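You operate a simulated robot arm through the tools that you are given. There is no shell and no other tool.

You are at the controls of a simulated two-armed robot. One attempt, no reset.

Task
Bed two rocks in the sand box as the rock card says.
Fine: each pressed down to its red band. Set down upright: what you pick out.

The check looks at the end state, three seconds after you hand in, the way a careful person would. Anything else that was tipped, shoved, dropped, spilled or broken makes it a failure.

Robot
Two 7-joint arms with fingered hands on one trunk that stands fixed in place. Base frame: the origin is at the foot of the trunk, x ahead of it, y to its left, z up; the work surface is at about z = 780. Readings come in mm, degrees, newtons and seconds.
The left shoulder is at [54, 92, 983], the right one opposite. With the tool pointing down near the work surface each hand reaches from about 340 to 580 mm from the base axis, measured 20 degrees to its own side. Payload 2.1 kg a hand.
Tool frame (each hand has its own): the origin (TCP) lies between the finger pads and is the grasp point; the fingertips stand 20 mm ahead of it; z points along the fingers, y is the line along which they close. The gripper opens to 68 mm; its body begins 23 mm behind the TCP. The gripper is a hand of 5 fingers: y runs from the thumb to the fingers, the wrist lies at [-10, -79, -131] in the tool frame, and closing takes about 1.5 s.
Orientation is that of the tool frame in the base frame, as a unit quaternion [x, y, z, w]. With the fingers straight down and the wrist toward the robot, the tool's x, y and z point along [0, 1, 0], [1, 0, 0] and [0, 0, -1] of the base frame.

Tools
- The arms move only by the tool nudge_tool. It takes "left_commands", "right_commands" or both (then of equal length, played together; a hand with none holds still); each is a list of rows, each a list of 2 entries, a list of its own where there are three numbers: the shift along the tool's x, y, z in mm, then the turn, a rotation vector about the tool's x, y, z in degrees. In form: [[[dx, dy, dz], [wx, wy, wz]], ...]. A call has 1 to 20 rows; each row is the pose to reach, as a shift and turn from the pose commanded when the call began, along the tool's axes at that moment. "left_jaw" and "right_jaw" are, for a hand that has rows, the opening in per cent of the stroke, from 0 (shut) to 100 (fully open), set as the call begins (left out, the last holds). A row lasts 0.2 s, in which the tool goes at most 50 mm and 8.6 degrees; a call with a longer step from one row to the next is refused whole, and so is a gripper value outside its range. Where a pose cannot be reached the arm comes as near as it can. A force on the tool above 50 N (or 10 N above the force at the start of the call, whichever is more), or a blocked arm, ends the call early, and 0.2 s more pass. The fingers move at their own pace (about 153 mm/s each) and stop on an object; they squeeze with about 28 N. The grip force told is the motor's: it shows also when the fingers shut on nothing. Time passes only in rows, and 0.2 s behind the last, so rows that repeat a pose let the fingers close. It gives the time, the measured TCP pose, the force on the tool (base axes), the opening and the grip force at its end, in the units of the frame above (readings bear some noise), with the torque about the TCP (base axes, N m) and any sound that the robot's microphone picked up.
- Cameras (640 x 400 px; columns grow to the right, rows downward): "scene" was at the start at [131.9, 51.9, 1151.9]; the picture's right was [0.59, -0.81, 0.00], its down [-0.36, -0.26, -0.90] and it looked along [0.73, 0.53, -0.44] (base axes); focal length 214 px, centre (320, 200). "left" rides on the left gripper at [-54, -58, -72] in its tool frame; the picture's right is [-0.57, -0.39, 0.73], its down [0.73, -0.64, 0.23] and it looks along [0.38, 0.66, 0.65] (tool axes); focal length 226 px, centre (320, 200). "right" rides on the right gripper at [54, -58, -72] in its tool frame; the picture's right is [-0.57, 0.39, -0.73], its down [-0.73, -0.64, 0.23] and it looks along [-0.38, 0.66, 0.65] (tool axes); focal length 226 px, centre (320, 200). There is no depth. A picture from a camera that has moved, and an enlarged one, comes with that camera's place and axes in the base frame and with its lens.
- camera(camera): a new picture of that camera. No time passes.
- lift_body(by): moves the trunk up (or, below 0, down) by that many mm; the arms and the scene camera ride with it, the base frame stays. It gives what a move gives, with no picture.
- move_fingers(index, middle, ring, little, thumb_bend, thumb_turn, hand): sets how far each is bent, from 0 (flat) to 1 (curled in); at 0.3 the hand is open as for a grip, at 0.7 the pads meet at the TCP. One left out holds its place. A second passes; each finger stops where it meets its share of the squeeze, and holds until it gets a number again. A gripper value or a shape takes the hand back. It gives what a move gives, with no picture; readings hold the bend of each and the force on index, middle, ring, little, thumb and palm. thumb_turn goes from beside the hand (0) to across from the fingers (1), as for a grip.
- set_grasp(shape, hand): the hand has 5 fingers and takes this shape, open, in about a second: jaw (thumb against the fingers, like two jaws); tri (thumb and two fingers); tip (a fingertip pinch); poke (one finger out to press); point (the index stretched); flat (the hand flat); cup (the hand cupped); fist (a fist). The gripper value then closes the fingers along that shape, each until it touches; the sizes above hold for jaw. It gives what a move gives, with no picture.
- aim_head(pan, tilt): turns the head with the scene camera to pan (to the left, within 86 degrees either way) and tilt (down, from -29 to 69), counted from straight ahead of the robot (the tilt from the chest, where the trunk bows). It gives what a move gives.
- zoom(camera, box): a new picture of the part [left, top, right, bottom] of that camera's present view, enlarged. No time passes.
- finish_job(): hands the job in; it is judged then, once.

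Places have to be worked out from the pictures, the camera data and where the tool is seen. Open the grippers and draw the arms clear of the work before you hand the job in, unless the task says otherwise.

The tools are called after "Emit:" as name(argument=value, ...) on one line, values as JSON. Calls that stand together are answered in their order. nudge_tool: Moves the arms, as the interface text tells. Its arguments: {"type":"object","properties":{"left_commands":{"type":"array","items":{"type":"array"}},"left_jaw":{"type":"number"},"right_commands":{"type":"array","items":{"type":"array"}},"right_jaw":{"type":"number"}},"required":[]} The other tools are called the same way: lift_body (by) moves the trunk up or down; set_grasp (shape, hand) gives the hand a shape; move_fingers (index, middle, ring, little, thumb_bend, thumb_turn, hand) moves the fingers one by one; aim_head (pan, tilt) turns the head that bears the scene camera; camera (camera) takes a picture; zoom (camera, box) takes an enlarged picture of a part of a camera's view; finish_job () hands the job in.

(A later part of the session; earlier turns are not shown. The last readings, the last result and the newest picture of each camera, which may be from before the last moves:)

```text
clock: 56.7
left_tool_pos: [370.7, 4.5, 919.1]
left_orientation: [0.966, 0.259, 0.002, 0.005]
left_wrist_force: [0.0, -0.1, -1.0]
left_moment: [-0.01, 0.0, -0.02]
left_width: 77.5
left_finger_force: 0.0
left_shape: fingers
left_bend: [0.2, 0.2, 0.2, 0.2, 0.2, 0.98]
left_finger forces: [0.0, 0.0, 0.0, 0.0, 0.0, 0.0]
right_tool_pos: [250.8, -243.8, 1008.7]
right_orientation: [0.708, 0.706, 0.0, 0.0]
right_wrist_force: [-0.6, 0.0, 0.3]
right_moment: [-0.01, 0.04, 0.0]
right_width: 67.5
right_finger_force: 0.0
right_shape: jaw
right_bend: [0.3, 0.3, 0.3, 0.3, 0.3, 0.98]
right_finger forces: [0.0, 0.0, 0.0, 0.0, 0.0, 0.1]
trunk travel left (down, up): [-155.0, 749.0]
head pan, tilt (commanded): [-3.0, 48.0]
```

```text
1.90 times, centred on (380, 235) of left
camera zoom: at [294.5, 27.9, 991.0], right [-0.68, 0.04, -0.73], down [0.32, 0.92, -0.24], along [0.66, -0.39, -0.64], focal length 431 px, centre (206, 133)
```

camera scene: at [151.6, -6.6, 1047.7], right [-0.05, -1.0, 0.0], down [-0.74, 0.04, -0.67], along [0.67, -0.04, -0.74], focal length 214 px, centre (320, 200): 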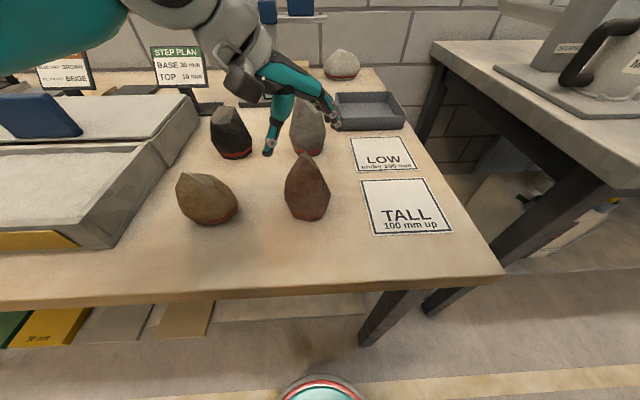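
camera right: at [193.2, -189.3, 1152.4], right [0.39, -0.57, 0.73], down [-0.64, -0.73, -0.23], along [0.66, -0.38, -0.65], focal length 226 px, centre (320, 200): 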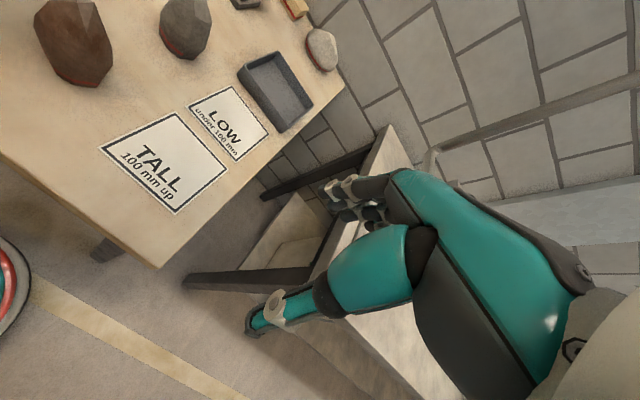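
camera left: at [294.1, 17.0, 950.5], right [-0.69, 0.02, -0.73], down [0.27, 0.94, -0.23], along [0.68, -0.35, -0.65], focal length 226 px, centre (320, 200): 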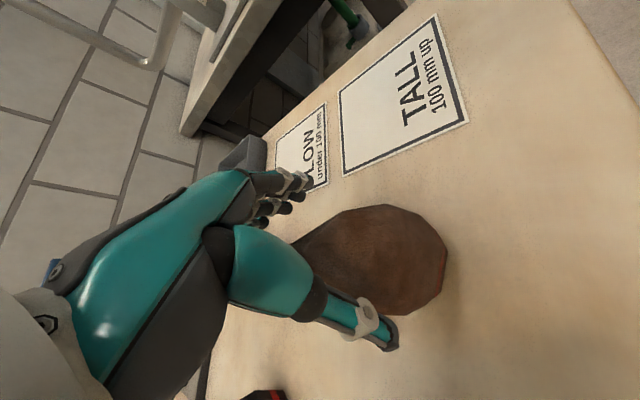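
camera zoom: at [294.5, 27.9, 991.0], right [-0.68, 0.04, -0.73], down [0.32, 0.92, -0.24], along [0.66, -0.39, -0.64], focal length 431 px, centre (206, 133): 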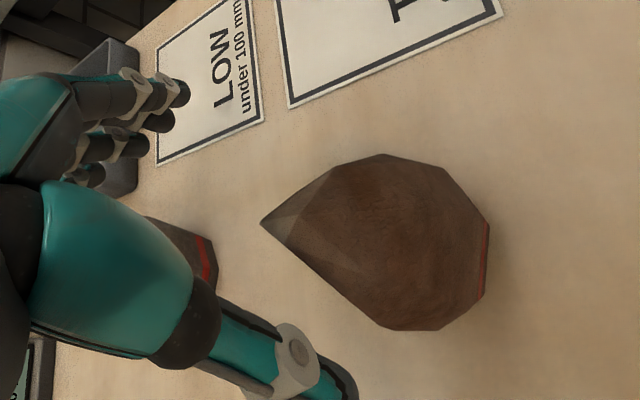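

The rock is upright again at about (371, 0). I now rotate the hand to yaw about -88° above it and check reach.

Emit:
nudge_tool(left_commands=[[[0, 0, -4], [0, 0, 5]], [[0, 0, -4], [0, 0, 10]], [[0, 0, -4], [0, 0, 15]], [[0, 0, -4], [0, 0, 20]], [[0, 0, -4], [0, 0, 25]], [[0, 2, -4], [0, 0, 28]], [[-1, 4, -4], [0, 0, 28]], [[-1, 5, -4], [0, 0, 28]], [[-1, 5, -4], [0, 0, 28]]])

Emit:
zoom(camera="left", box=[240, 130, 520, 340])

Emit:
camera(camera="scene")

```text
clock: 58.7
left_tool_pos: [359.1, 16.8, 920.3]
left_orientation: [1.0, 0.018, 0.003, 0.005]
left_wrist_force: [-0.1, 0.1, 0.3]
left_moment: [0.03, -0.02, -0.03]
left_width: 77.0
left_finger_force: 0.1
left_shape: fingers
left_bend: [0.2, 0.2, 0.2, 0.2, 0.2, 0.98]
left_finger forces: [0.1, 0.0, 0.1, 0.0, 0.1, 0.0]
left hand out of reach, approached as far as the arm can: row 1, 2, 3, 4, 5, 6, 7, 8, 9
right_tool_pos: [252.8, -243.9, 1009.6]
right_orientation: [0.708, 0.706, 0.0, 0.0]
right_wrist_force: [-0.4, 0.4, -0.2]
right_moment: [0.0, -0.02, -0.02]
right_width: 67.6
right_finger_force: 0.1
right_shape: jaw
right_bend: [0.3, 0.3, 0.3, 0.3, 0.3, 0.98]
right_finger forces: [0.1, 0.0, 0.0, 0.0, 0.0, 0.0]
trunk travel left (down, up): [-155.0, 749.0]
head pan, tilt (commanded): [-3.0, 48.0]
```

```text
1.90 times, centred on (380, 235) of left
camera zoom: at [302.0, 73.3, 993.2], right [-0.57, 0.36, -0.74], down [0.71, 0.66, -0.23], along [0.41, -0.66, -0.64], focal length 431 px, centre (206, 133)
```

zoom: 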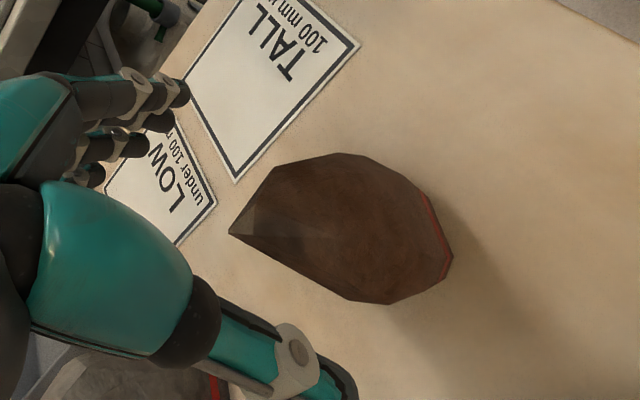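

```text
taken
camera scene: at [151.6, -6.6, 1047.7], right [-0.05, -1.0, 0.0], down [-0.74, 0.04, -0.67], along [0.67, -0.04, -0.74], focal length 214 px, centre (320, 200)
```

scene: 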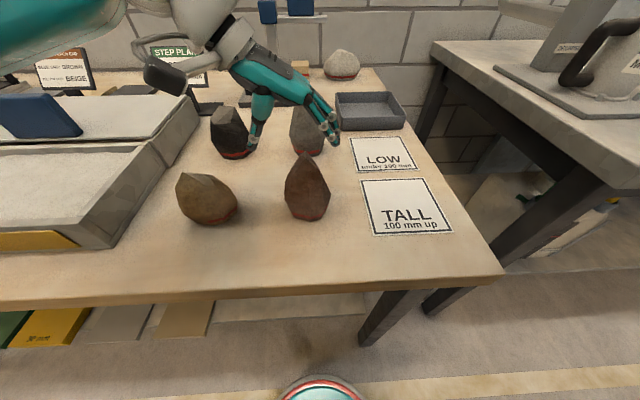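

Yaw -88° is out of reach here. Since a temporary relocation of the brown rock will be easier with more room, I do the beige rock first: I bring the hand over it at (365, 147, z≈945) with yaw +10°.

Emit:
nudge_tool(left_commands=[[[0, 0, -15], [0, 0, -7]], [[1, -10, -30], [0, 0, -14]], [[2, -20, -35], [0, 0, -21]], [[3, -30, -35], [0, 0, -28]], [[4, -40, -35], [0, 0, -35]], [[5, -50, -35], [0, 0, -42]], [[6, -60, -35], [0, 0, -49]], [[7, -70, -35], [0, 0, -56]], [[8, -80, -35], [0, 0, -63]], [[9, -90, -35], [0, 0, -70]], [[10, -100, -35], [0, 0, -77]], [[10, -110, -35], [0, 0, -84]], [[10, -120, -35], [0, 0, -91]], [[10, -130, -35], [0, 0, -98]], [[10, -130, -35], [0, 0, -98]]])

Emit:
lift_body(by=70)

Emit:
camera(camera="left")

Emit:
camera(camera="scene")

```text
clock: 61.9
left_tool_pos: [365.0, 149.9, 955.6]
left_orientation: [0.642, 0.766, 0.0, 0.006]
left_wrist_force: [0.5, -0.3, -0.3]
left_moment: [-0.03, 0.02, 0.01]
left_width: 77.6
left_finger_force: 0.0
left_shape: fingers
left_bend: [0.2, 0.2, 0.2, 0.2, 0.2, 0.98]
left_finger forces: [0.0, 0.0, 0.0, 0.0, 0.1, 0.0]
right_tool_pos: [251.0, -244.1, 1008.7]
right_orientation: [0.707, 0.707, 0.0, 0.0]
right_wrist_force: [0.2, -0.5, -1.0]
right_moment: [0.03, -0.02, 0.01]
right_width: 67.7
right_finger_force: 0.0
right_shape: jaw
right_bend: [0.3, 0.3, 0.3, 0.3, 0.3, 0.98]
right_finger forces: [0.0, 0.1, 0.0, 0.0, 0.0, 0.0]
trunk travel left (down, up): [-155.0, 749.0]
head pan, tilt (commanded): [-3.0, 48.0]
```

```text
clock: 63.0
left_tool_pos: [363.6, 149.3, 1025.0]
left_orientation: [0.643, 0.765, -0.001, 0.006]
left_wrist_force: [-0.5, 0.4, 0.4]
left_moment: [0.0, 0.0, -0.02]
left_width: 77.2
left_finger_force: 0.1
left_shape: fingers
left_bend: [0.2, 0.2, 0.2, 0.2, 0.2, 0.98]
left_finger forces: [0.0, 0.0, 0.1, 0.1, 0.0, 0.1]
right_tool_pos: [251.0, -244.4, 1079.3]
right_orientation: [0.707, 0.707, 0.0, -0.001]
right_wrist_force: [0.4, -0.1, 0.7]
right_moment: [-0.03, 0.0, -0.03]
right_width: 67.6
right_finger_force: 0.1
right_shape: jaw
right_bend: [0.3, 0.3, 0.3, 0.3, 0.3, 0.98]
right_finger forces: [0.1, 0.0, 0.0, 0.0, 0.0, 0.1]
trunk travel left (down, up): [-225.0, 679.0]
head pan, tilt (commanded): [-3.0, 48.0]
```

```text
taken
camera left: at [315.2, 85.1, 1098.1], right [-0.28, -0.63, -0.72], down [-0.76, 0.61, -0.24], along [0.59, 0.48, -0.65], focal length 226 px, centre (320, 200)
```

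left: 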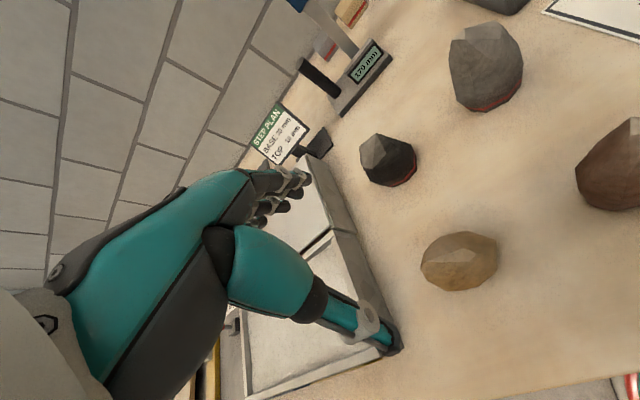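

```text
taken
camera scene: at [136.5, -6.6, 1118.9], right [-0.05, -1.0, 0.0], down [-0.74, 0.04, -0.67], along [0.67, -0.04, -0.74], focal length 214 px, centre (320, 200)
```

scene: 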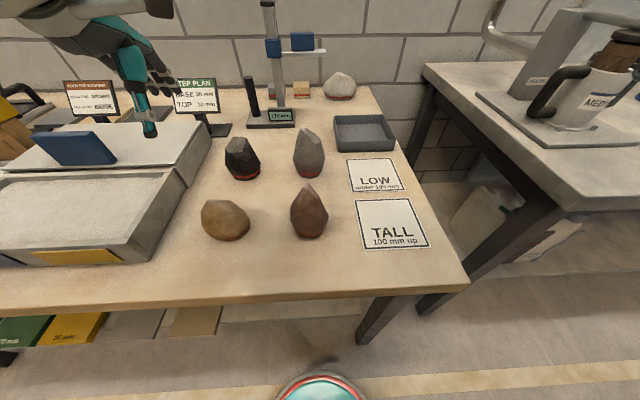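

The beige rock is well visible in the left camera from nearly above; I zoom for its plan shape.

Emit:
zoom(camera="left", box=[400, 210, 520, 310])

```text
4.00 times, centred on (460, 260) of left
camera zoom: at [315.2, 85.1, 1098.1], right [-0.28, -0.63, -0.72], down [-0.76, 0.61, -0.24], along [0.59, 0.48, -0.65], focal length 904 px, centre (-240, -40)
```

zoom: 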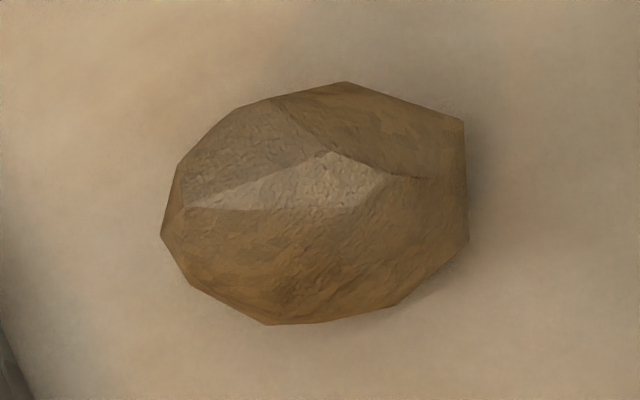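

The beige rock is ~55 mm across in x (340–395) with flat-ish front and back faces, 84 mm in y, centre about (367.5, 149). Yaw 0 fits well; I align and go down to z≈900.

Emit:
nudge_tool(left_commands=[[[0, 1, 15], [0, 0, 2]], [[0, 2, 35], [0.1, 0.2, 4]], [[-0.3, 3, 55], [0.2, 0.3, 6]], [[-0.7, 4, 75], [0.3, 0.5, 8]], [[-0.7, 4, 95], [0.35, 0.6, 10]], [[-0.7, 4, 110], [0.35, 0.6, 10]], [[-0.7, 4, 125], [0.35, 0.6, 10]], [[-0.7, 4, 125], [0.35, 0.6, 10]]])

Emit:
aim_head(pan=18, tilt=45)

Emit:
camera(camera="scene")

Emit:
camera(camera="left")

```text
clock: 64.8
left_tool_pos: [369.9, 148.4, 898.2]
left_orientation: [0.707, 0.707, 0.0, 0.0]
left_wrist_force: [-0.3, 1.0, 0.2]
left_moment: [0.0, -0.01, -0.04]
left_width: 77.3
left_finger_force: 0.1
left_shape: fingers
left_bend: [0.2, 0.2, 0.2, 0.2, 0.2, 0.98]
left_finger forces: [0.0, 0.0, 0.1, 0.0, 0.0, 0.1]
right_tool_pos: [251.7, -244.2, 1079.2]
right_orientation: [0.707, 0.707, 0.0, 0.0]
right_wrist_force: [-0.5, 0.7, 0.4]
right_moment: [0.03, -0.01, 0.01]
right_width: 67.4
right_finger_force: 0.0
right_shape: jaw
right_bend: [0.3, 0.3, 0.3, 0.3, 0.3, 0.98]
right_finger forces: [0.0, 0.0, 0.1, 0.0, 0.1, 0.1]
trunk travel left (down, up): [-225.0, 679.0]
head pan, tilt (commanded): [-3.0, 48.0]
```

```text
clock: 65.6
left_tool_pos: [369.2, 149.0, 896.9]
left_orientation: [0.707, 0.707, 0.0, 0.0]
left_wrist_force: [0.8, -0.5, 0.1]
left_moment: [-0.01, 0.02, 0.01]
left_width: 77.2
left_finger_force: 0.0
left_shape: fingers
left_bend: [0.2, 0.2, 0.2, 0.2, 0.2, 0.98]
left_finger forces: [0.0, 0.1, 0.0, 0.1, 0.0, 0.0]
right_tool_pos: [251.6, -244.7, 1080.1]
right_orientation: [0.707, 0.707, 0.0, 0.0]
right_wrist_force: [-1.0, -0.7, -0.3]
right_moment: [-0.06, 0.0, 0.01]
right_width: 67.6
right_finger_force: 0.0
right_shape: jaw
right_bend: [0.3, 0.3, 0.3, 0.3, 0.3, 0.98]
right_finger forces: [0.0, 0.0, 0.0, 0.0, 0.0, 0.0]
trunk travel left (down, up): [-225.0, 679.0]
head pan, tilt (commanded): [18.0, 45.0]
```

```text
taken
camera scene: at [135.1, 22.6, 1123.1], right [0.31, -0.95, 0.0], down [-0.67, -0.22, -0.71], along [0.67, 0.22, -0.71], focal length 214 px, centre (320, 200)
```

scene: 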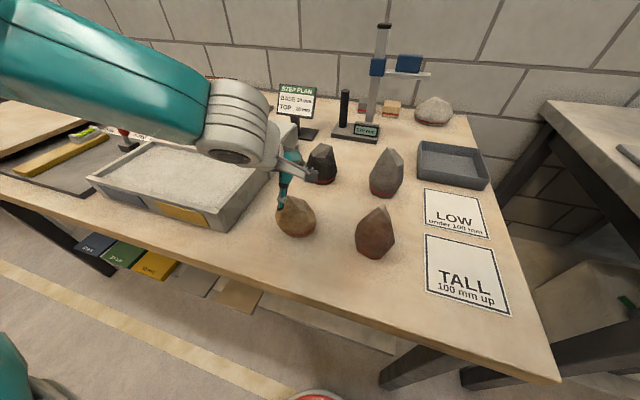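

```text
taken
camera left: at [311.0, 94.4, 970.4], right [-0.39, -0.57, -0.73], down [-0.64, 0.73, -0.23], along [0.66, 0.38, -0.65], focal length 226 px, centre (320, 200)
```

left: 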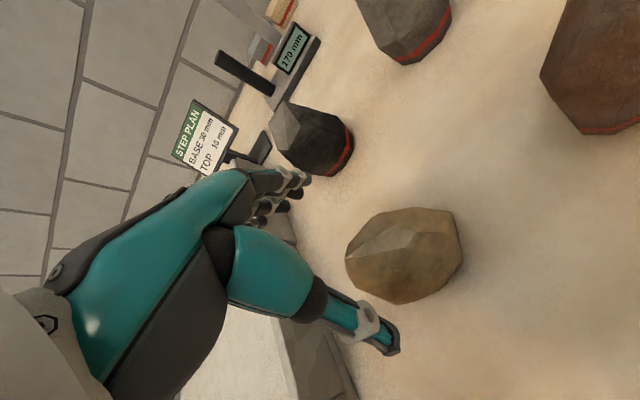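

Aligned at (369.5, 148.7, 897). I descend around the beige rock in steps to z≈845, moving 2 mm back in x.

Emit:
nudge_tool(left_commands=[[[0, -1, 8], [0, 0, 0]], [[0, -2, 16], [0, 0, 0]], [[0, -2, 24], [0, 0, 0]], [[0, -2, 32], [0, 0, 0]], [[0, -2, 40], [0, 0, 0]], [[0, -2, 47], [0, 0, 0]], [[0, -2, 52], [0, 0, 0]], [[0, -2, 52], [0, 0, 0]]])

Emit:
zoom(camera="left", box=[200, 140, 480, 360])

Emit:
zoom(camera="scene", box=[240, 150, 350, 260])

```text
clock: 67.4
left_tool_pos: [367.6, 148.3, 846.9]
left_orientation: [0.707, 0.707, 0.0, -0.001]
left_wrist_force: [-0.1, -0.8, 0.6]
left_moment: [-0.02, -0.02, 0.01]
left_width: 77.3
left_finger_force: 0.0
left_shape: fingers
left_bend: [0.2, 0.2, 0.2, 0.2, 0.2, 0.98]
left_finger forces: [0.0, 0.1, 0.0, 0.1, 0.0, 0.1]
right_tool_pos: [251.1, -244.3, 1079.6]
right_orientation: [0.708, 0.706, 0.001, -0.001]
right_wrist_force: [0.7, 0.2, 0.1]
right_moment: [0.0, 0.01, -0.02]
right_width: 67.7
right_finger_force: 0.0
right_shape: jaw
right_bend: [0.3, 0.3, 0.3, 0.3, 0.3, 0.98]
right_finger forces: [0.0, 0.0, 0.1, 0.0, 0.0, 0.0]
trunk travel left (down, up): [-225.0, 679.0]
head pan, tilt (commanded): [18.0, 45.0]
```

```text
1.82 times, centred on (340, 250) of left
camera zoom: at [308.9, 94.5, 920.1], right [-0.39, -0.57, -0.73], down [-0.64, 0.73, -0.23], along [0.66, 0.38, -0.65], focal length 411 px, centre (284, 109)
```

zoom: 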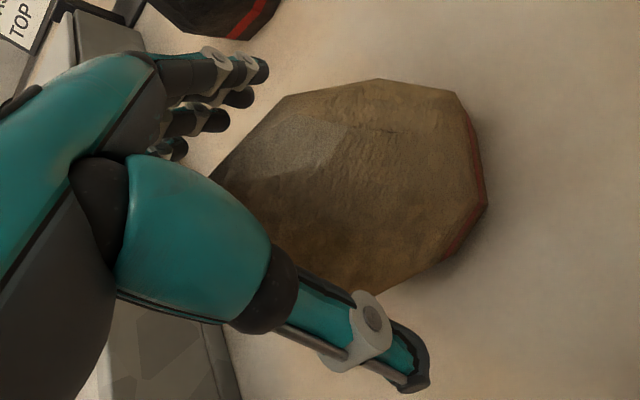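

```text
3.64 times, centred on (295, 205) of scene
camera zoom: at [135.1, 22.7, 1123.1], right [0.31, -0.95, 0.0], down [-0.67, -0.22, -0.71], along [0.67, 0.22, -0.71], focal length 780 px, centre (411, 182)
```

zoom: 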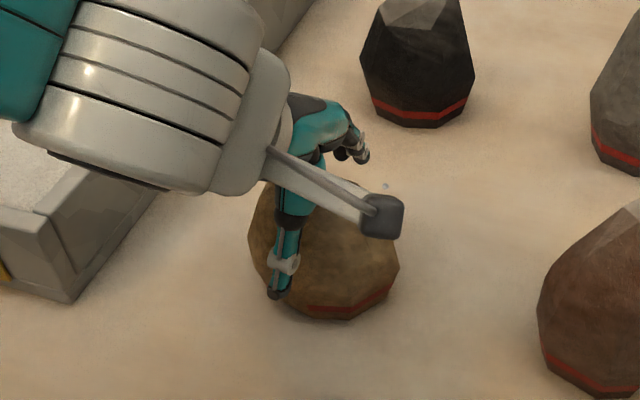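

No contact yet; the thumb is at the rock's middle on the near side. I go down another 14 mm slowly, watching the palm force.

Emit:
nudge_tool(left_commands=[[[0, 0, 2], [0, 0, 0]], [[0, 0, 4], [0, 0, 0]], [[0, 0, 6], [0, 0, 0]], [[0, 0, 8], [0, 0, 0]], [[0, 0, 10], [0, 0, 0]], [[0, 0, 10], [0, 0, 0]]])

Emit:
zoom(camera="left", box=[200, 140, 480, 360])

```text
clock: 68.8
left_tool_pos: [366.6, 147.2, 838.2]
left_orientation: [0.708, 0.707, 0.0, 0.0]
left_wrist_force: [1.0, -0.4, -1.5]
left_moment: [0.01, -0.01, -0.03]
left_width: 77.4
left_finger_force: 0.1
left_shape: fingers
left_bend: [0.2, 0.2, 0.2, 0.2, 0.2, 0.98]
left_finger forces: [0.0, 0.1, 0.0, 0.0, 0.0, 0.0]
right_tool_pos: [250.7, -243.3, 1080.3]
right_orientation: [0.708, 0.706, 0.0, 0.0]
right_wrist_force: [-0.3, 0.3, 0.4]
right_moment: [0.03, 0.01, -0.04]
right_width: 67.6
right_finger_force: 0.0
right_shape: jaw
right_bend: [0.3, 0.3, 0.3, 0.3, 0.3, 0.98]
right_finger forces: [0.1, 0.1, 0.0, 0.0, 0.0, 0.0]
trunk travel left (down, up): [-225.0, 679.0]
head pan, tilt (commanded): [18.0, 45.0]
```

```text
1.82 times, centred on (340, 250) of left
camera zoom: at [309.2, 92.0, 910.9], right [-0.39, -0.57, -0.73], down [-0.64, 0.73, -0.23], along [0.66, 0.38, -0.65], focal length 411 px, centre (284, 109)
```

zoom: 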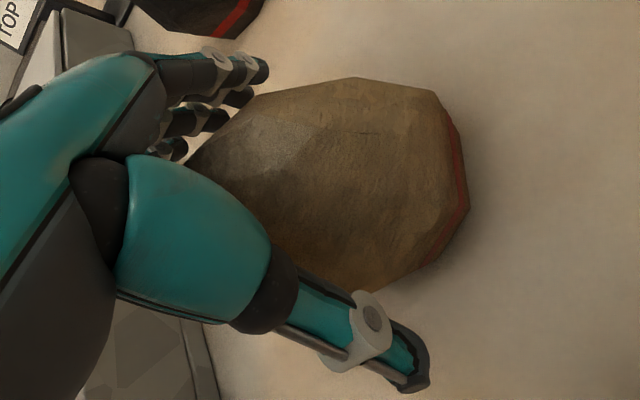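

Still no contact at z≈838. I continue slowly another 10 mm.

Emit:
nudge_tool(left_commands=[[[0, 0, 2], [0, 0, 0]], [[0, 0, 4], [0, 0, 0]], [[0, 0, 6], [0, 0, 0]], [[0, 0, 8], [0, 0, 0]], [[0, 0, 9], [0, 0, 0]], [[0, 0, 9], [0, 0, 0]]])

```text
clock: 70.2
left_tool_pos: [367.1, 147.7, 829.5]
left_orientation: [0.707, 0.707, 0.001, 0.0]
left_wrist_force: [-0.3, -1.1, -0.2]
left_moment: [0.0, 0.02, 0.03]
left_width: 77.5
left_finger_force: 0.1
left_shape: fingers
left_bend: [0.2, 0.2, 0.2, 0.2, 0.2, 0.98]
left_finger forces: [0.0, 0.1, 0.0, 0.0, 0.0, 0.0]
right_tool_pos: [251.3, -244.4, 1079.4]
right_orientation: [0.708, 0.706, 0.0, 0.0]
right_wrist_force: [0.0, 0.2, -0.3]
right_moment: [-0.02, -0.01, 0.01]
right_width: 67.7
right_finger_force: 0.1
right_shape: jaw
right_bend: [0.3, 0.3, 0.3, 0.3, 0.3, 0.98]
right_finger forces: [0.1, 0.1, 0.1, 0.0, 0.1, 0.0]
trunk travel left (down, up): [-225.0, 679.0]
head pan, tilt (commanded): [18.0, 45.0]
```

No contact at 829.5 either; 4 mm more, then I begin closing.

Emit:
nudge_tool(left_commands=[[[0, 0, 1.5], [0, 0, 0]], [[0, 0, 3], [0, 0, 0]], [[0, 0, 4], [0, 0, 0]], [[0, 0, 4], [0, 0, 0]]])

Emit:
move_fingers(hand="left", index=0.32, middle=0.32, ring=0.32, little=0.32, thumb_bend=0.32)

Emit:
zoom(camera="left", box=[200, 140, 480, 360])

Emit:
zoom(camera="scene", box=[240, 150, 350, 260])

```text
clock: 71.2
left_tool_pos: [366.2, 146.1, 825.4]
left_orientation: [0.707, 0.707, 0.0, 0.0]
left_wrist_force: [-0.3, -0.1, 1.7]
left_moment: [0.02, 0.0, -0.03]
left_width: 77.4
left_finger_force: 0.3
left_shape: fingers
left_bend: [0.2, 0.2, 0.2, 0.2, 0.2, 0.98]
left_finger forces: [0.0, 0.0, 0.0, 0.1, 0.1, 1.2]
right_tool_pos: [251.9, -244.0, 1080.4]
right_orientation: [0.707, 0.707, 0.0, 0.0]
right_wrist_force: [0.6, 0.5, 0.3]
right_moment: [-0.02, 0.02, -0.03]
right_width: 67.9
right_finger_force: 0.1
right_shape: jaw
right_bend: [0.3, 0.3, 0.3, 0.3, 0.3, 0.98]
right_finger forces: [0.1, 0.0, 0.0, 0.0, 0.1, 0.0]
trunk travel left (down, up): [-225.0, 679.0]
head pan, tilt (commanded): [18.0, 45.0]
```

```text
clock: 72.2
left_tool_pos: [366.1, 147.1, 825.7]
left_orientation: [0.707, 0.707, 0.001, 0.0]
left_wrist_force: [2.3, 0.1, 2.1]
left_moment: [0.01, -0.04, 0.02]
left_width: 61.2
left_finger_force: 0.7
left_shape: fingers
left_bend: [0.3, 0.32, 0.32, 0.32, 0.32, 0.98]
left_finger forces: [2.4, 0.1, 0.1, 0.0, 0.0, 0.0]
right_tool_pos: [251.7, -244.4, 1079.0]
right_orientation: [0.708, 0.707, 0.0, 0.0]
right_wrist_force: [-0.5, 0.0, 0.1]
right_moment: [-0.03, -0.04, 0.0]
right_width: 67.9
right_finger_force: 0.2
right_shape: jaw
right_bend: [0.3, 0.3, 0.3, 0.3, 0.3, 0.98]
right_finger forces: [0.1, 0.0, 0.1, 0.1, 0.1, 0.1]
trunk travel left (down, up): [-225.0, 679.0]
head pan, tilt (commanded): [18.0, 45.0]
```

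```text
1.82 times, centred on (340, 250) of left
camera zoom: at [308.0, 92.6, 898.4], right [-0.39, -0.57, -0.73], down [-0.64, 0.73, -0.23], along [0.66, 0.38, -0.65], focal length 411 px, centre (284, 109)
```

zoom: 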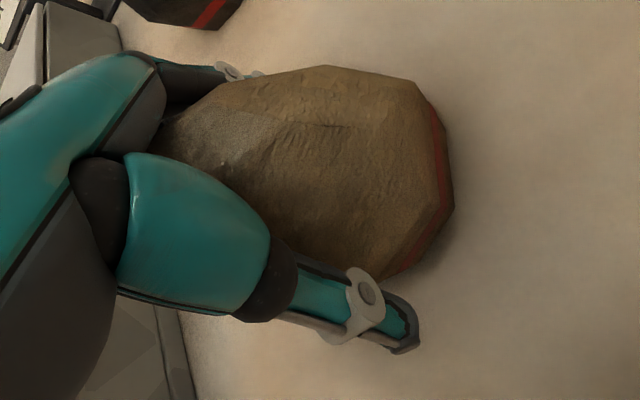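

```text
3.64 times, centred on (295, 205) of scene
camera zoom: at [135.3, 22.6, 1123.1], right [0.31, -0.95, 0.0], down [-0.67, -0.22, -0.71], along [0.67, 0.22, -0.71], focal length 780 px, centre (411, 182)
```

zoom: 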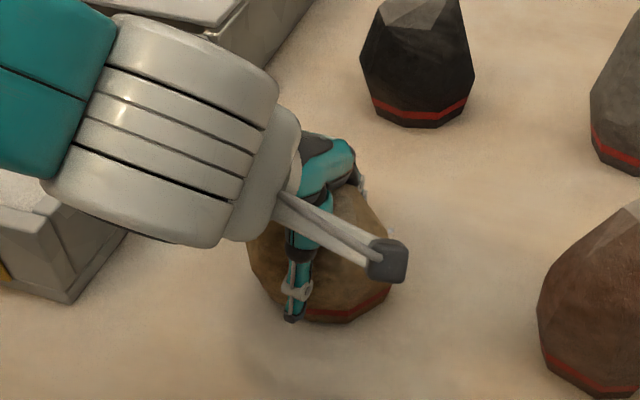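

Palm just touches at z=825.4 and the index touches. I close the thumb and the other fingers further.

Emit:
move_fingers(hand="left", middle=0.38, ring=0.38, little=0.38, thumb_bend=0.4)

```text
clock: 73.2
left_tool_pos: [366.4, 147.3, 824.9]
left_orientation: [0.707, 0.707, 0.0, 0.0]
left_wrist_force: [1.9, -0.8, 1.2]
left_moment: [0.02, 0.0, -0.04]
left_width: 55.9
left_finger_force: 1.5
left_shape: fingers
left_bend: [0.3, 0.36, 0.38, 0.38, 0.38, 0.98]
left_finger forces: [2.1, 0.8, 0.0, 0.0, 0.7, 0.1]
right_tool_pos: [251.8, -243.9, 1080.8]
right_orientation: [0.708, 0.707, 0.001, 0.0]
right_wrist_force: [1.1, -0.1, -0.3]
right_moment: [-0.01, 0.02, 0.0]
right_width: 67.5
right_finger_force: 0.1
right_shape: jaw
right_bend: [0.3, 0.3, 0.3, 0.3, 0.3, 0.98]
right_finger forces: [0.0, 0.0, 0.0, 0.0, 0.0, 0.0]
trunk travel left (down, up): [-225.0, 679.0]
head pan, tilt (commanded): [18.0, 45.0]
```

Index, middle and thumb are in contact. Now a firm squeeze with all digits.

Emit:
move_fingers(hand="left", index=0.55, middle=0.6, ring=0.65, little=0.65, thumb_bend=0.6)

Emit:
zoom(camera="left", box=[200, 140, 480, 360])

Emit:
zoom(camera="scene", box=[240, 150, 350, 260])

```text
clock: 74.2
left_tool_pos: [367.2, 147.4, 825.9]
left_orientation: [0.707, 0.707, 0.0, 0.0]
left_wrist_force: [3.6, 0.9, 3.8]
left_moment: [0.05, -0.27, -0.01]
left_width: 48.1
left_finger_force: 13.7
left_shape: fingers
left_bend: [0.45, 0.49, 0.53, 0.62, 0.3, 0.94]
left_finger forces: [3.8, 5.2, 4.9, 1.9, 12.7, 0.0]
right_tool_pos: [252.2, -244.4, 1079.3]
right_orientation: [0.708, 0.706, 0.0, 0.0]
right_wrist_force: [-0.3, -0.2, -0.3]
right_moment: [0.02, -0.01, -0.01]
right_width: 67.6
right_finger_force: 0.1
right_shape: jaw
right_bend: [0.3, 0.3, 0.3, 0.3, 0.3, 0.98]
right_finger forces: [0.1, 0.0, 0.0, 0.1, 0.0, 0.0]
trunk travel left (down, up): [-225.0, 679.0]
head pan, tilt (commanded): [18.0, 45.0]
```

```text
1.82 times, centred on (340, 250) of left
camera zoom: at [308.0, 92.7, 898.4], right [-0.39, -0.57, -0.73], down [-0.64, 0.73, -0.23], along [0.66, 0.38, -0.65], focal length 411 px, centre (284, 109)
```

zoom: 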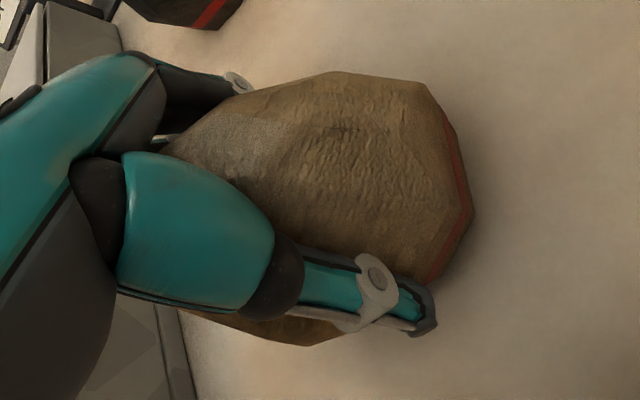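

```text
3.64 times, centred on (295, 205) of scene
camera zoom: at [135.2, 22.7, 1123.1], right [0.31, -0.95, 0.0], down [-0.67, -0.22, -0.71], along [0.67, 0.22, -0.71], focal length 780 px, centre (411, 182)
```

zoom: 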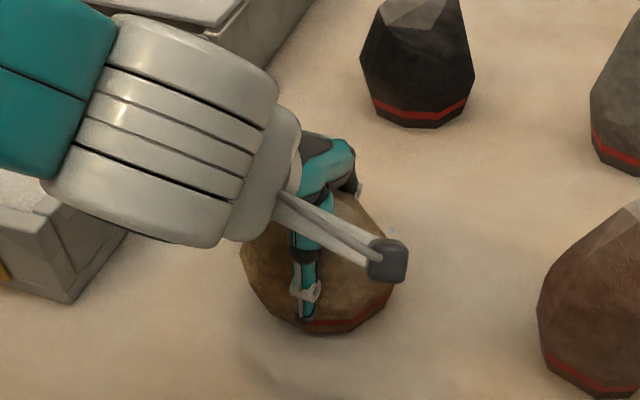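

The grip now has all five digits loaded (13–16 N), the rock slid a few mm toward the thumb. I lift 6 mm as a test and look.

Emit:
nudge_tool(left_commands=[[[0, 0, -1], [0, 0, 0]], [[0, 0, -2.5], [0, 0, 0]], [[0, 0, -4], [0, 0, 0]], [[0, 0, -6], [0, 0, 0]], [[0, 0, -6], [0, 0, 0]]])

Emit:
zoom(camera="left", box=[200, 140, 480, 360])

Emit:
zoom(camera="scene", box=[240, 150, 350, 260])

```text
clock: 75.4
left_tool_pos: [365.8, 147.9, 830.3]
left_orientation: [0.707, 0.708, 0.0, 0.001]
left_wrist_force: [0.6, -0.1, -4.0]
left_moment: [-0.01, -0.02, 0.0]
left_width: 47.9
left_finger_force: 12.3
left_shape: fingers
left_bend: [0.46, 0.5, 0.55, 0.63, 0.28, 0.93]
left_finger forces: [3.1, 5.1, 3.5, 0.9, 12.5, 0.0]
right_tool_pos: [251.6, -243.6, 1079.8]
right_orientation: [0.707, 0.707, 0.001, 0.001]
right_wrist_force: [-0.5, 0.6, 0.5]
right_moment: [-0.03, 0.01, 0.0]
right_width: 67.6
right_finger_force: 0.2
right_shape: jaw
right_bend: [0.3, 0.3, 0.3, 0.3, 0.3, 0.98]
right_finger forces: [0.0, 0.0, 0.0, 0.1, 0.0, 0.1]
trunk travel left (down, up): [-225.0, 679.0]
head pan, tilt (commanded): [18.0, 45.0]
```

```text
1.82 times, centred on (340, 250) of left
camera zoom: at [308.2, 92.4, 903.4], right [-0.39, -0.57, -0.73], down [-0.64, 0.73, -0.23], along [0.66, 0.38, -0.65], focal length 411 px, centre (284, 109)
```

zoom: 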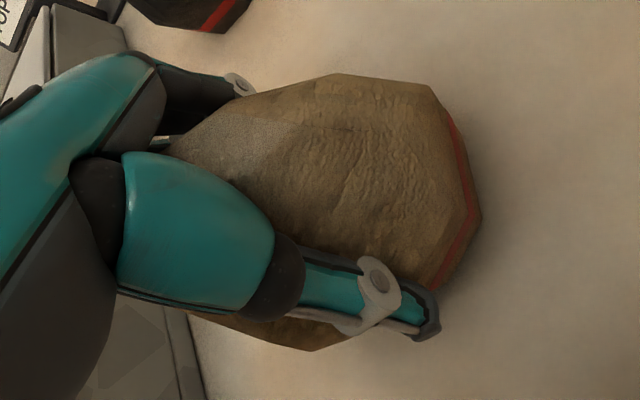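

```text
3.64 times, centred on (295, 205) of scene
camera zoom: at [135.3, 22.8, 1123.1], right [0.31, -0.95, 0.0], down [-0.67, -0.22, -0.71], along [0.67, 0.22, -0.71], focal length 780 px, centre (411, 182)
```

zoom: 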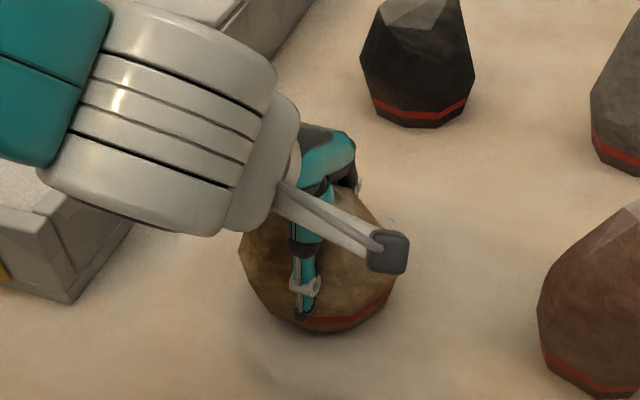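

The rock is off the table (about 4 N of weight carried) and steady. I lift it gently to about z=930 and check again.

Emit:
nudge_tool(left_commands=[[[0, 0, -4], [0, 0, 0]], [[0, 0, -9], [0, 0, 0]], [[0, 0, -15], [0, 0, 0]], [[0, 0, -22], [0, 0, 0]], [[0, 0, -30], [0, 0, 0]], [[0, 0, -38], [0, 0, 0]], [[0, 0, -46], [0, 0, 0]], [[0, 0, -54], [0, 0, 0]], [[0, 0, -62], [0, 0, 0]], [[0, 0, -70], [0, 0, 0]], [[0, 0, -78], [0, 0, 0]], [[0, 0, -86], [0, 0, 0]], [[0, 0, -93], [0, 0, 0]], [[0, 0, -98], [0, 0, 0]], [[0, 0, -100], [0, 0, 0]], [[0, 0, -100], [0, 0, 0]]])

Emit:
zoom(camera="left", box=[200, 140, 480, 360])

Emit:
camera(camera="scene")

```text
clock: 78.8
left_tool_pos: [367.5, 146.5, 931.5]
left_orientation: [0.707, 0.707, 0.0, 0.0]
left_wrist_force: [-1.2, 0.7, -4.8]
left_moment: [-0.01, -0.02, 0.01]
left_width: 47.6
left_finger_force: 11.8
left_shape: fingers
left_bend: [0.46, 0.5, 0.55, 0.63, 0.28, 0.93]
left_finger forces: [3.1, 4.9, 3.4, 0.9, 12.4, 0.1]
right_tool_pos: [251.1, -244.2, 1079.8]
right_orientation: [0.708, 0.706, 0.001, 0.0]
right_wrist_force: [0.6, -0.2, 0.2]
right_moment: [0.01, 0.04, 0.04]
right_width: 67.6
right_finger_force: 0.0
right_shape: jaw
right_bend: [0.3, 0.3, 0.3, 0.3, 0.3, 0.98]
right_finger forces: [0.1, 0.0, 0.0, 0.0, 0.1, 0.0]
trunk travel left (down, up): [-225.0, 679.0]
head pan, tilt (commanded): [18.0, 45.0]
```

```text
1.82 times, centred on (340, 250) of left
camera zoom: at [309.0, 92.3, 1004.1], right [-0.39, -0.57, -0.73], down [-0.64, 0.73, -0.23], along [0.66, 0.38, -0.65], focal length 411 px, centre (284, 109)
```

zoom: 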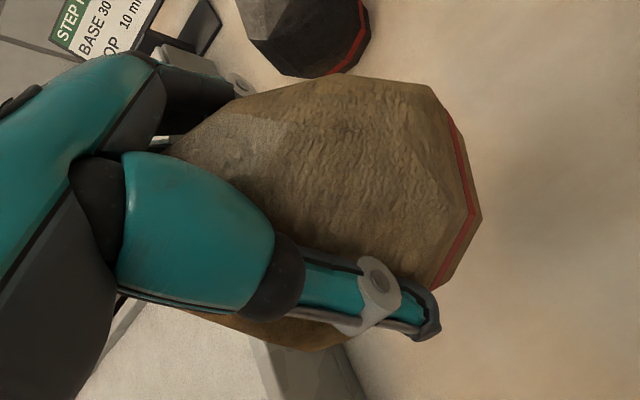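

```text
taken
camera scene: at [135.3, 22.8, 1123.1], right [0.31, -0.95, 0.0], down [-0.67, -0.22, -0.71], along [0.67, 0.22, -0.71], focal length 214 px, centre (320, 200)
```

scene: 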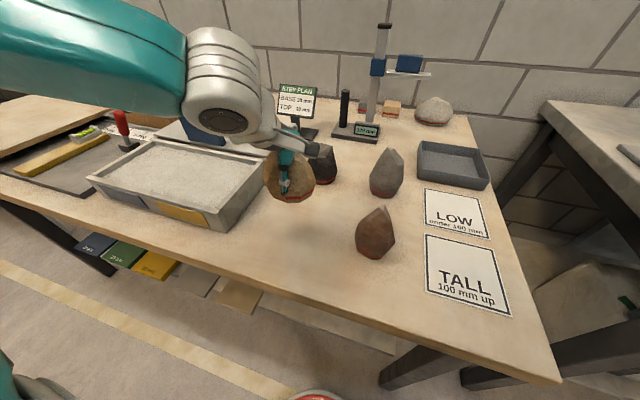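

Held steadily, no slip since the first lift. I zoom in on it to judge its tilt in the hand.

Emit:
zoom(camera="scene", box=[245, 130, 335, 210])

```text
5.00 times, centred on (290, 170) of scene
camera zoom: at [135.3, 22.8, 1123.1], right [0.31, -0.95, 0.0], down [-0.67, -0.22, -0.71], along [0.67, 0.22, -0.71], focal length 1072 px, centre (470, 350)
```

zoom: 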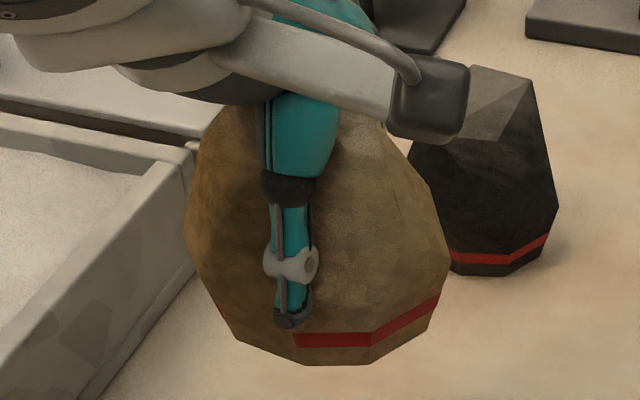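

The base outline computes as level (just turned ~10° about the vertical). I carry it at this height to above the yellow half, target TCP about (397, 364).

Emit:
nudge_tool(left_commands=[[[5, 1, 0], [0, 0, 0]], [[14, 2, 0], [0, 0, 0]], [[27, 4, 0], [0, 0, 0]], [[41, 6, 0], [0, 0, 0]], [[55, 8, 0], [0, 0, 0]], [[69, 10, 0], [0, 0, 0]], [[83, 12, 0], [0, 0, 0]], [[97, 14, 0], [0, 0, 0]], [[111, 16, 0], [0, 0, 0]], [[125, 18, 0], [0, 0, 0]], [[139, 20, 0], [0, 0, 0]], [[153, 22, 0], [0, 0, 0]], [[167, 24, 0], [0, 0, 0]], [[181, 26, 0], [0, 0, 0]], [[195, 28, 0], [0, 0, 0]], [[207, 29, 0], [0, 0, 0]], [[214, 29.5, 0], [0, 0, 0]], [[217.5, 29.5, 0], [0, 0, 0]], [[217.5, 29.5, 0], [0, 0, 0]]])

Emit:
aim_head(pan=42, tilt=38)

Emit:
camera(camera="scene")

Emit:
camera(camera="left")

```text
clock: 82.8
left_tool_pos: [396.4, 365.4, 931.5]
left_orientation: [0.707, 0.707, 0.0, 0.0]
left_wrist_force: [-0.5, 0.0, -4.6]
left_moment: [-0.01, -0.05, 0.03]
left_width: 47.3
left_finger_force: 11.6
left_shape: fingers
left_bend: [0.46, 0.51, 0.56, 0.63, 0.28, 0.93]
left_finger forces: [2.9, 4.3, 3.2, 0.9, 11.4, 0.0]
right_tool_pos: [251.7, -243.1, 1080.1]
right_orientation: [0.707, 0.707, 0.0, -0.001]
right_wrist_force: [1.0, -0.3, -0.2]
right_moment: [0.01, 0.02, 0.02]
right_width: 67.5
right_finger_force: 0.1
right_shape: jaw
right_bend: [0.3, 0.3, 0.3, 0.3, 0.3, 0.98]
right_finger forces: [0.0, 0.1, 0.1, 0.0, 0.1, 0.0]
trunk travel left (down, up): [-225.0, 679.0]
head pan, tilt (commanded): [18.0, 45.0]
```

```text
clock: 83.7
left_tool_pos: [396.0, 364.9, 930.1]
left_orientation: [0.707, 0.707, 0.0, 0.001]
left_wrist_force: [-0.2, -0.4, -3.8]
left_moment: [0.02, -0.04, 0.0]
left_width: 47.6
left_finger_force: 11.3
left_shape: fingers
left_bend: [0.46, 0.51, 0.56, 0.63, 0.28, 0.93]
left_finger forces: [2.9, 4.4, 3.3, 0.8, 11.4, 0.0]
right_tool_pos: [250.1, -243.7, 1079.2]
right_orientation: [0.708, 0.707, -0.001, 0.001]
right_wrist_force: [-0.4, 0.1, -0.5]
right_moment: [0.0, 0.0, 0.0]
right_width: 67.8
right_finger_force: 0.0
right_shape: jaw
right_bend: [0.3, 0.3, 0.3, 0.3, 0.3, 0.98]
right_finger forces: [0.0, 0.0, 0.0, 0.0, 0.0, 0.0]
trunk travel left (down, up): [-225.0, 679.0]
head pan, tilt (commanded): [42.0, 38.0]
```

```text
taken
camera scene: at [122.2, 55.6, 1133.3], right [0.67, -0.74, 0.0], down [-0.46, -0.41, -0.79], along [0.59, 0.53, -0.62], focal length 214 px, centre (320, 200)
```

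scene: 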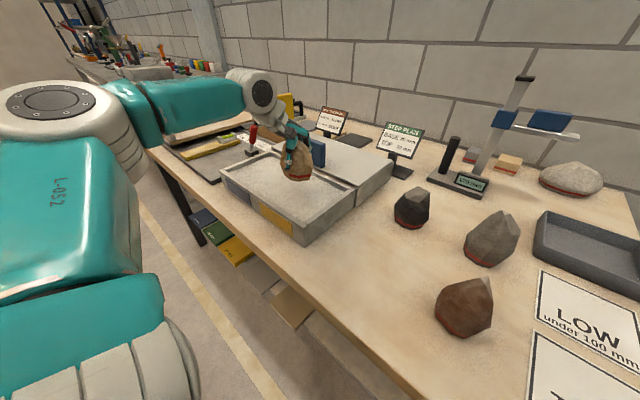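

```text
taken
camera left: at [338.2, 310.4, 1003.6], right [-0.39, -0.57, -0.73], down [-0.64, 0.73, -0.23], along [0.66, 0.38, -0.65], focal length 226 px, centre (320, 200)
```

left: 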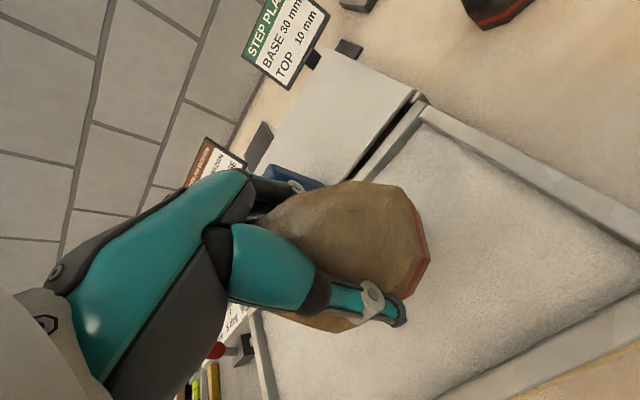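

The rock hangs over the yellow half. I zoom in to see the rock, fingers, tile and rim.

Emit:
zoom(camera="scene", box=[220, 100, 380, 250])

Emit:
zoom(camera="scene", box=[265, 110, 345, 190])

```text
2.67 times, centred on (300, 175) of scene
camera zoom: at [122.2, 55.6, 1133.3], right [0.67, -0.74, 0.0], down [-0.46, -0.41, -0.79], along [0.59, 0.53, -0.62], focal length 572 px, centre (373, 267)
```

zoom: 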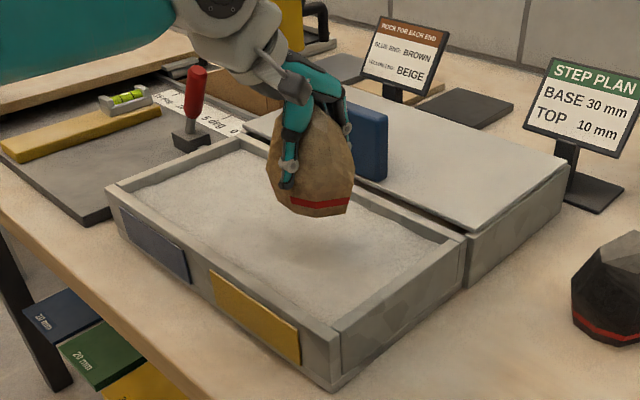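

```text
5.00 times, centred on (305, 150) of scene
camera zoom: at [122.2, 55.6, 1133.3], right [0.67, -0.74, 0.0], down [-0.46, -0.41, -0.79], along [0.59, 0.53, -0.62], focal length 1072 px, centre (395, 450)
```

zoom: 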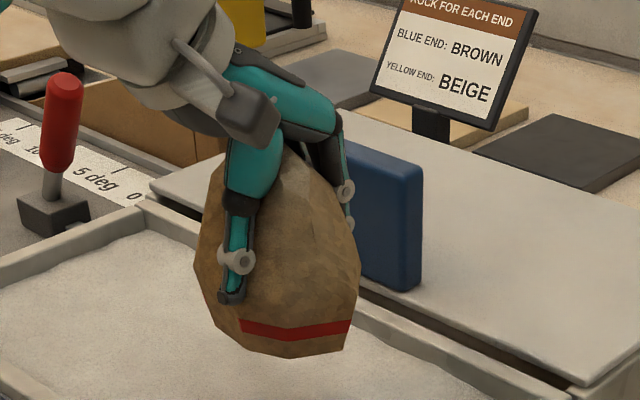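

The rock hangs upright with its base around (392, 356), inside the yellow half and clear of tile and rim. I lower it to just above the sand (TCP z≈889).

Emit:
nudge_tool(left_commands=[[[0, 0, 4], [0, 0, 0]], [[0, 0, 10], [0, 0, 0]], [[0, 0, 17], [0, 0, 0]], [[0, 0, 24], [0, 0, 0]], [[0, 0, 31], [0, 0, 0]], [[0, 0, 37], [0, 0, 0]], [[0, 0, 41], [0, 0, 0]], [[0, 0, 42], [0, 0, 0]], [[0, 0, 42], [0, 0, 0]]])

Emit:
zoom(camera="scene", box=[240, 120, 360, 220])

```text
clock: 85.7
left_tool_pos: [395.8, 365.4, 887.8]
left_orientation: [0.707, 0.707, 0.0, 0.0]
left_wrist_force: [-0.2, 0.2, -3.4]
left_moment: [-0.01, -0.03, 0.01]
left_width: 47.8
left_finger_force: 11.1
left_shape: fingers
left_bend: [0.46, 0.51, 0.56, 0.63, 0.28, 0.93]
left_finger forces: [2.8, 4.5, 3.3, 0.8, 11.4, 0.1]
right_tool_pos: [252.0, -243.2, 1080.4]
right_orientation: [0.708, 0.706, 0.0, 0.0]
right_wrist_force: [0.3, 0.6, -0.3]
right_moment: [-0.01, 0.03, 0.0]
right_width: 67.7
right_finger_force: 0.1
right_shape: jaw
right_bend: [0.3, 0.3, 0.3, 0.3, 0.3, 0.98]
right_finger forces: [0.1, 0.1, 0.0, 0.0, 0.0, 0.0]
trunk travel left (down, up): [-225.0, 679.0]
head pan, tilt (commanded): [42.0, 38.0]
```

```text
4.00 times, centred on (300, 170) of scene
camera zoom: at [122.2, 55.6, 1133.3], right [0.67, -0.74, 0.0], down [-0.46, -0.41, -0.79], along [0.59, 0.53, -0.62], focal length 858 px, centre (400, 320)
```

zoom: 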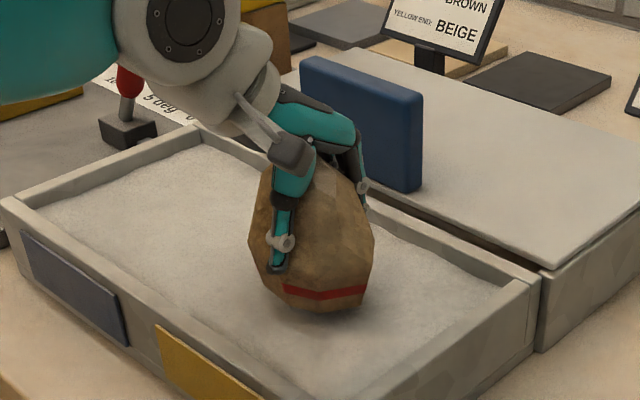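

Just above the sand now. I descend in 1–1.5 mm steps and watch the force for contact.

Emit:
nudge_tool(left_commands=[[[0, 0, 1.5], [0, 0, 0]], [[0, 0, 3], [0, 0, 0]], [[0, 0, 4.5], [0, 0, 0]], [[0, 0, 6], [0, 0, 0]], [[0, 0, 6], [0, 0, 0]]])

```text
clock: 86.9
left_tool_pos: [395.7, 363.3, 883.1]
left_orientation: [0.707, 0.707, 0.0, 0.0]
left_wrist_force: [-0.6, 0.5, -4.1]
left_moment: [-0.02, -0.04, -0.02]
left_width: 47.8
left_finger_force: 11.4
left_shape: fingers
left_bend: [0.46, 0.51, 0.56, 0.63, 0.28, 0.93]
left_finger forces: [2.9, 4.4, 3.3, 0.8, 11.3, 0.0]
right_tool_pos: [251.5, -243.2, 1079.2]
right_orientation: [0.707, 0.707, 0.0, 0.0]
right_wrist_force: [-0.9, -0.4, -0.3]
right_moment: [-0.02, -0.02, -0.04]
right_width: 67.5
right_finger_force: 0.1
right_shape: jaw
right_bend: [0.3, 0.3, 0.3, 0.3, 0.3, 0.98]
right_finger forces: [0.0, 0.1, 0.0, 0.0, 0.0, 0.0]
trunk travel left (down, up): [-225.0, 679.0]
head pan, tilt (commanded): [42.0, 38.0]
```

No contact yet (still about -4 N). Continuing down another 6 mm.

Emit:
nudge_tool(left_commands=[[[0, 0, 1.5], [0, 0, 0]], [[0, 0, 3], [0, 0, 0]], [[0, 0, 4.5], [0, 0, 0]], [[0, 0, 6], [0, 0, 0]], [[0, 0, 6], [0, 0, 0]]])

Emit:
zoom(camera="scene", box=[270, 140, 350, 210])

```text
clock: 88.1
left_tool_pos: [395.4, 364.4, 876.8]
left_orientation: [0.707, 0.707, 0.0, 0.0]
left_wrist_force: [0.1, -0.7, -4.7]
left_moment: [-0.02, 0.0, -0.03]
left_width: 47.8
left_finger_force: 11.9
left_shape: fingers
left_bend: [0.46, 0.51, 0.56, 0.63, 0.28, 0.93]
left_finger forces: [2.9, 4.4, 3.3, 0.9, 11.3, 0.0]
right_tool_pos: [252.1, -244.4, 1079.5]
right_orientation: [0.708, 0.706, 0.0, 0.001]
right_wrist_force: [-0.2, -0.2, 0.3]
right_moment: [0.0, 0.02, 0.01]
right_width: 67.8
right_finger_force: 0.0
right_shape: jaw
right_bend: [0.3, 0.3, 0.3, 0.3, 0.3, 0.98]
right_finger forces: [0.0, 0.0, 0.0, 0.1, 0.0, 0.0]
trunk travel left (down, up): [-225.0, 679.0]
head pan, tilt (commanded): [42.0, 38.0]
```

```text
5.71 times, centred on (310, 175) of scene
camera zoom: at [122.2, 55.6, 1133.3], right [0.67, -0.74, 0.0], down [-0.46, -0.41, -0.79], along [0.59, 0.53, -0.62], focal length 1226 px, centre (377, 343)
```

zoom: 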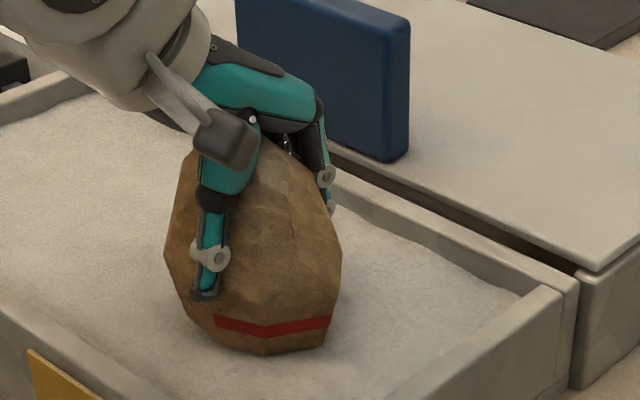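

Base is very close to the sand by its shadow. Another 6 mm in fine steps.

Emit:
nudge_tool(left_commands=[[[0, 0, 1.5], [0, 0, 0]], [[0, 0, 3], [0, 0, 0]], [[0, 0, 4.5], [0, 0, 0]], [[0, 0, 6], [0, 0, 0]], [[0, 0, 6], [0, 0, 0]]])

Emit:
zoom(camera="scene", box=[270, 140, 350, 210])

```text
clock: 89.3
left_tool_pos: [395.9, 364.9, 869.0]
left_orientation: [0.707, 0.707, 0.0, 0.0]
left_wrist_force: [-0.3, -0.5, -1.1]
left_moment: [-0.01, -0.05, -0.03]
left_width: 47.6
left_finger_force: 12.5
left_shape: fingers
left_bend: [0.47, 0.51, 0.56, 0.64, 0.27, 0.93]
left_finger forces: [3.1, 4.6, 3.4, 0.9, 11.9, 0.0]
right_tool_pos: [251.4, -244.1, 1079.9]
right_orientation: [0.707, 0.707, 0.0, 0.0]
right_wrist_force: [0.0, -0.2, 0.4]
right_moment: [0.0, -0.01, 0.04]
right_width: 67.8
right_finger_force: 0.0
right_shape: jaw
right_bend: [0.3, 0.3, 0.3, 0.3, 0.3, 0.98]
right_finger forces: [0.0, 0.1, 0.0, 0.0, 0.0, 0.1]
trunk travel left (down, up): [-225.0, 679.0]
head pan, tilt (commanded): [42.0, 38.0]
```

```text
5.71 times, centred on (310, 175) of scene
camera zoom: at [122.0, 55.5, 1133.4], right [0.67, -0.74, 0.0], down [-0.46, -0.41, -0.79], along [0.59, 0.53, -0.62], focal length 1226 px, centre (377, 343)
```

zoom: 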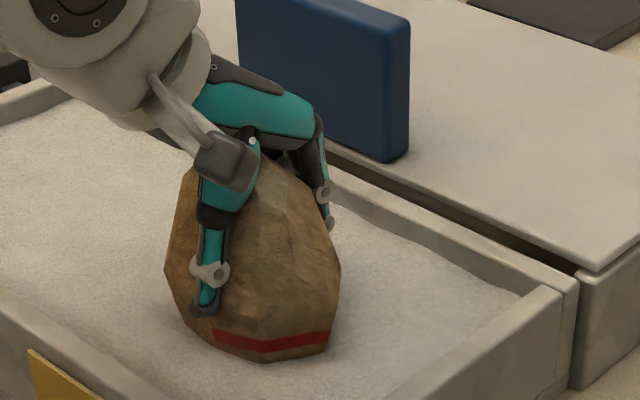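

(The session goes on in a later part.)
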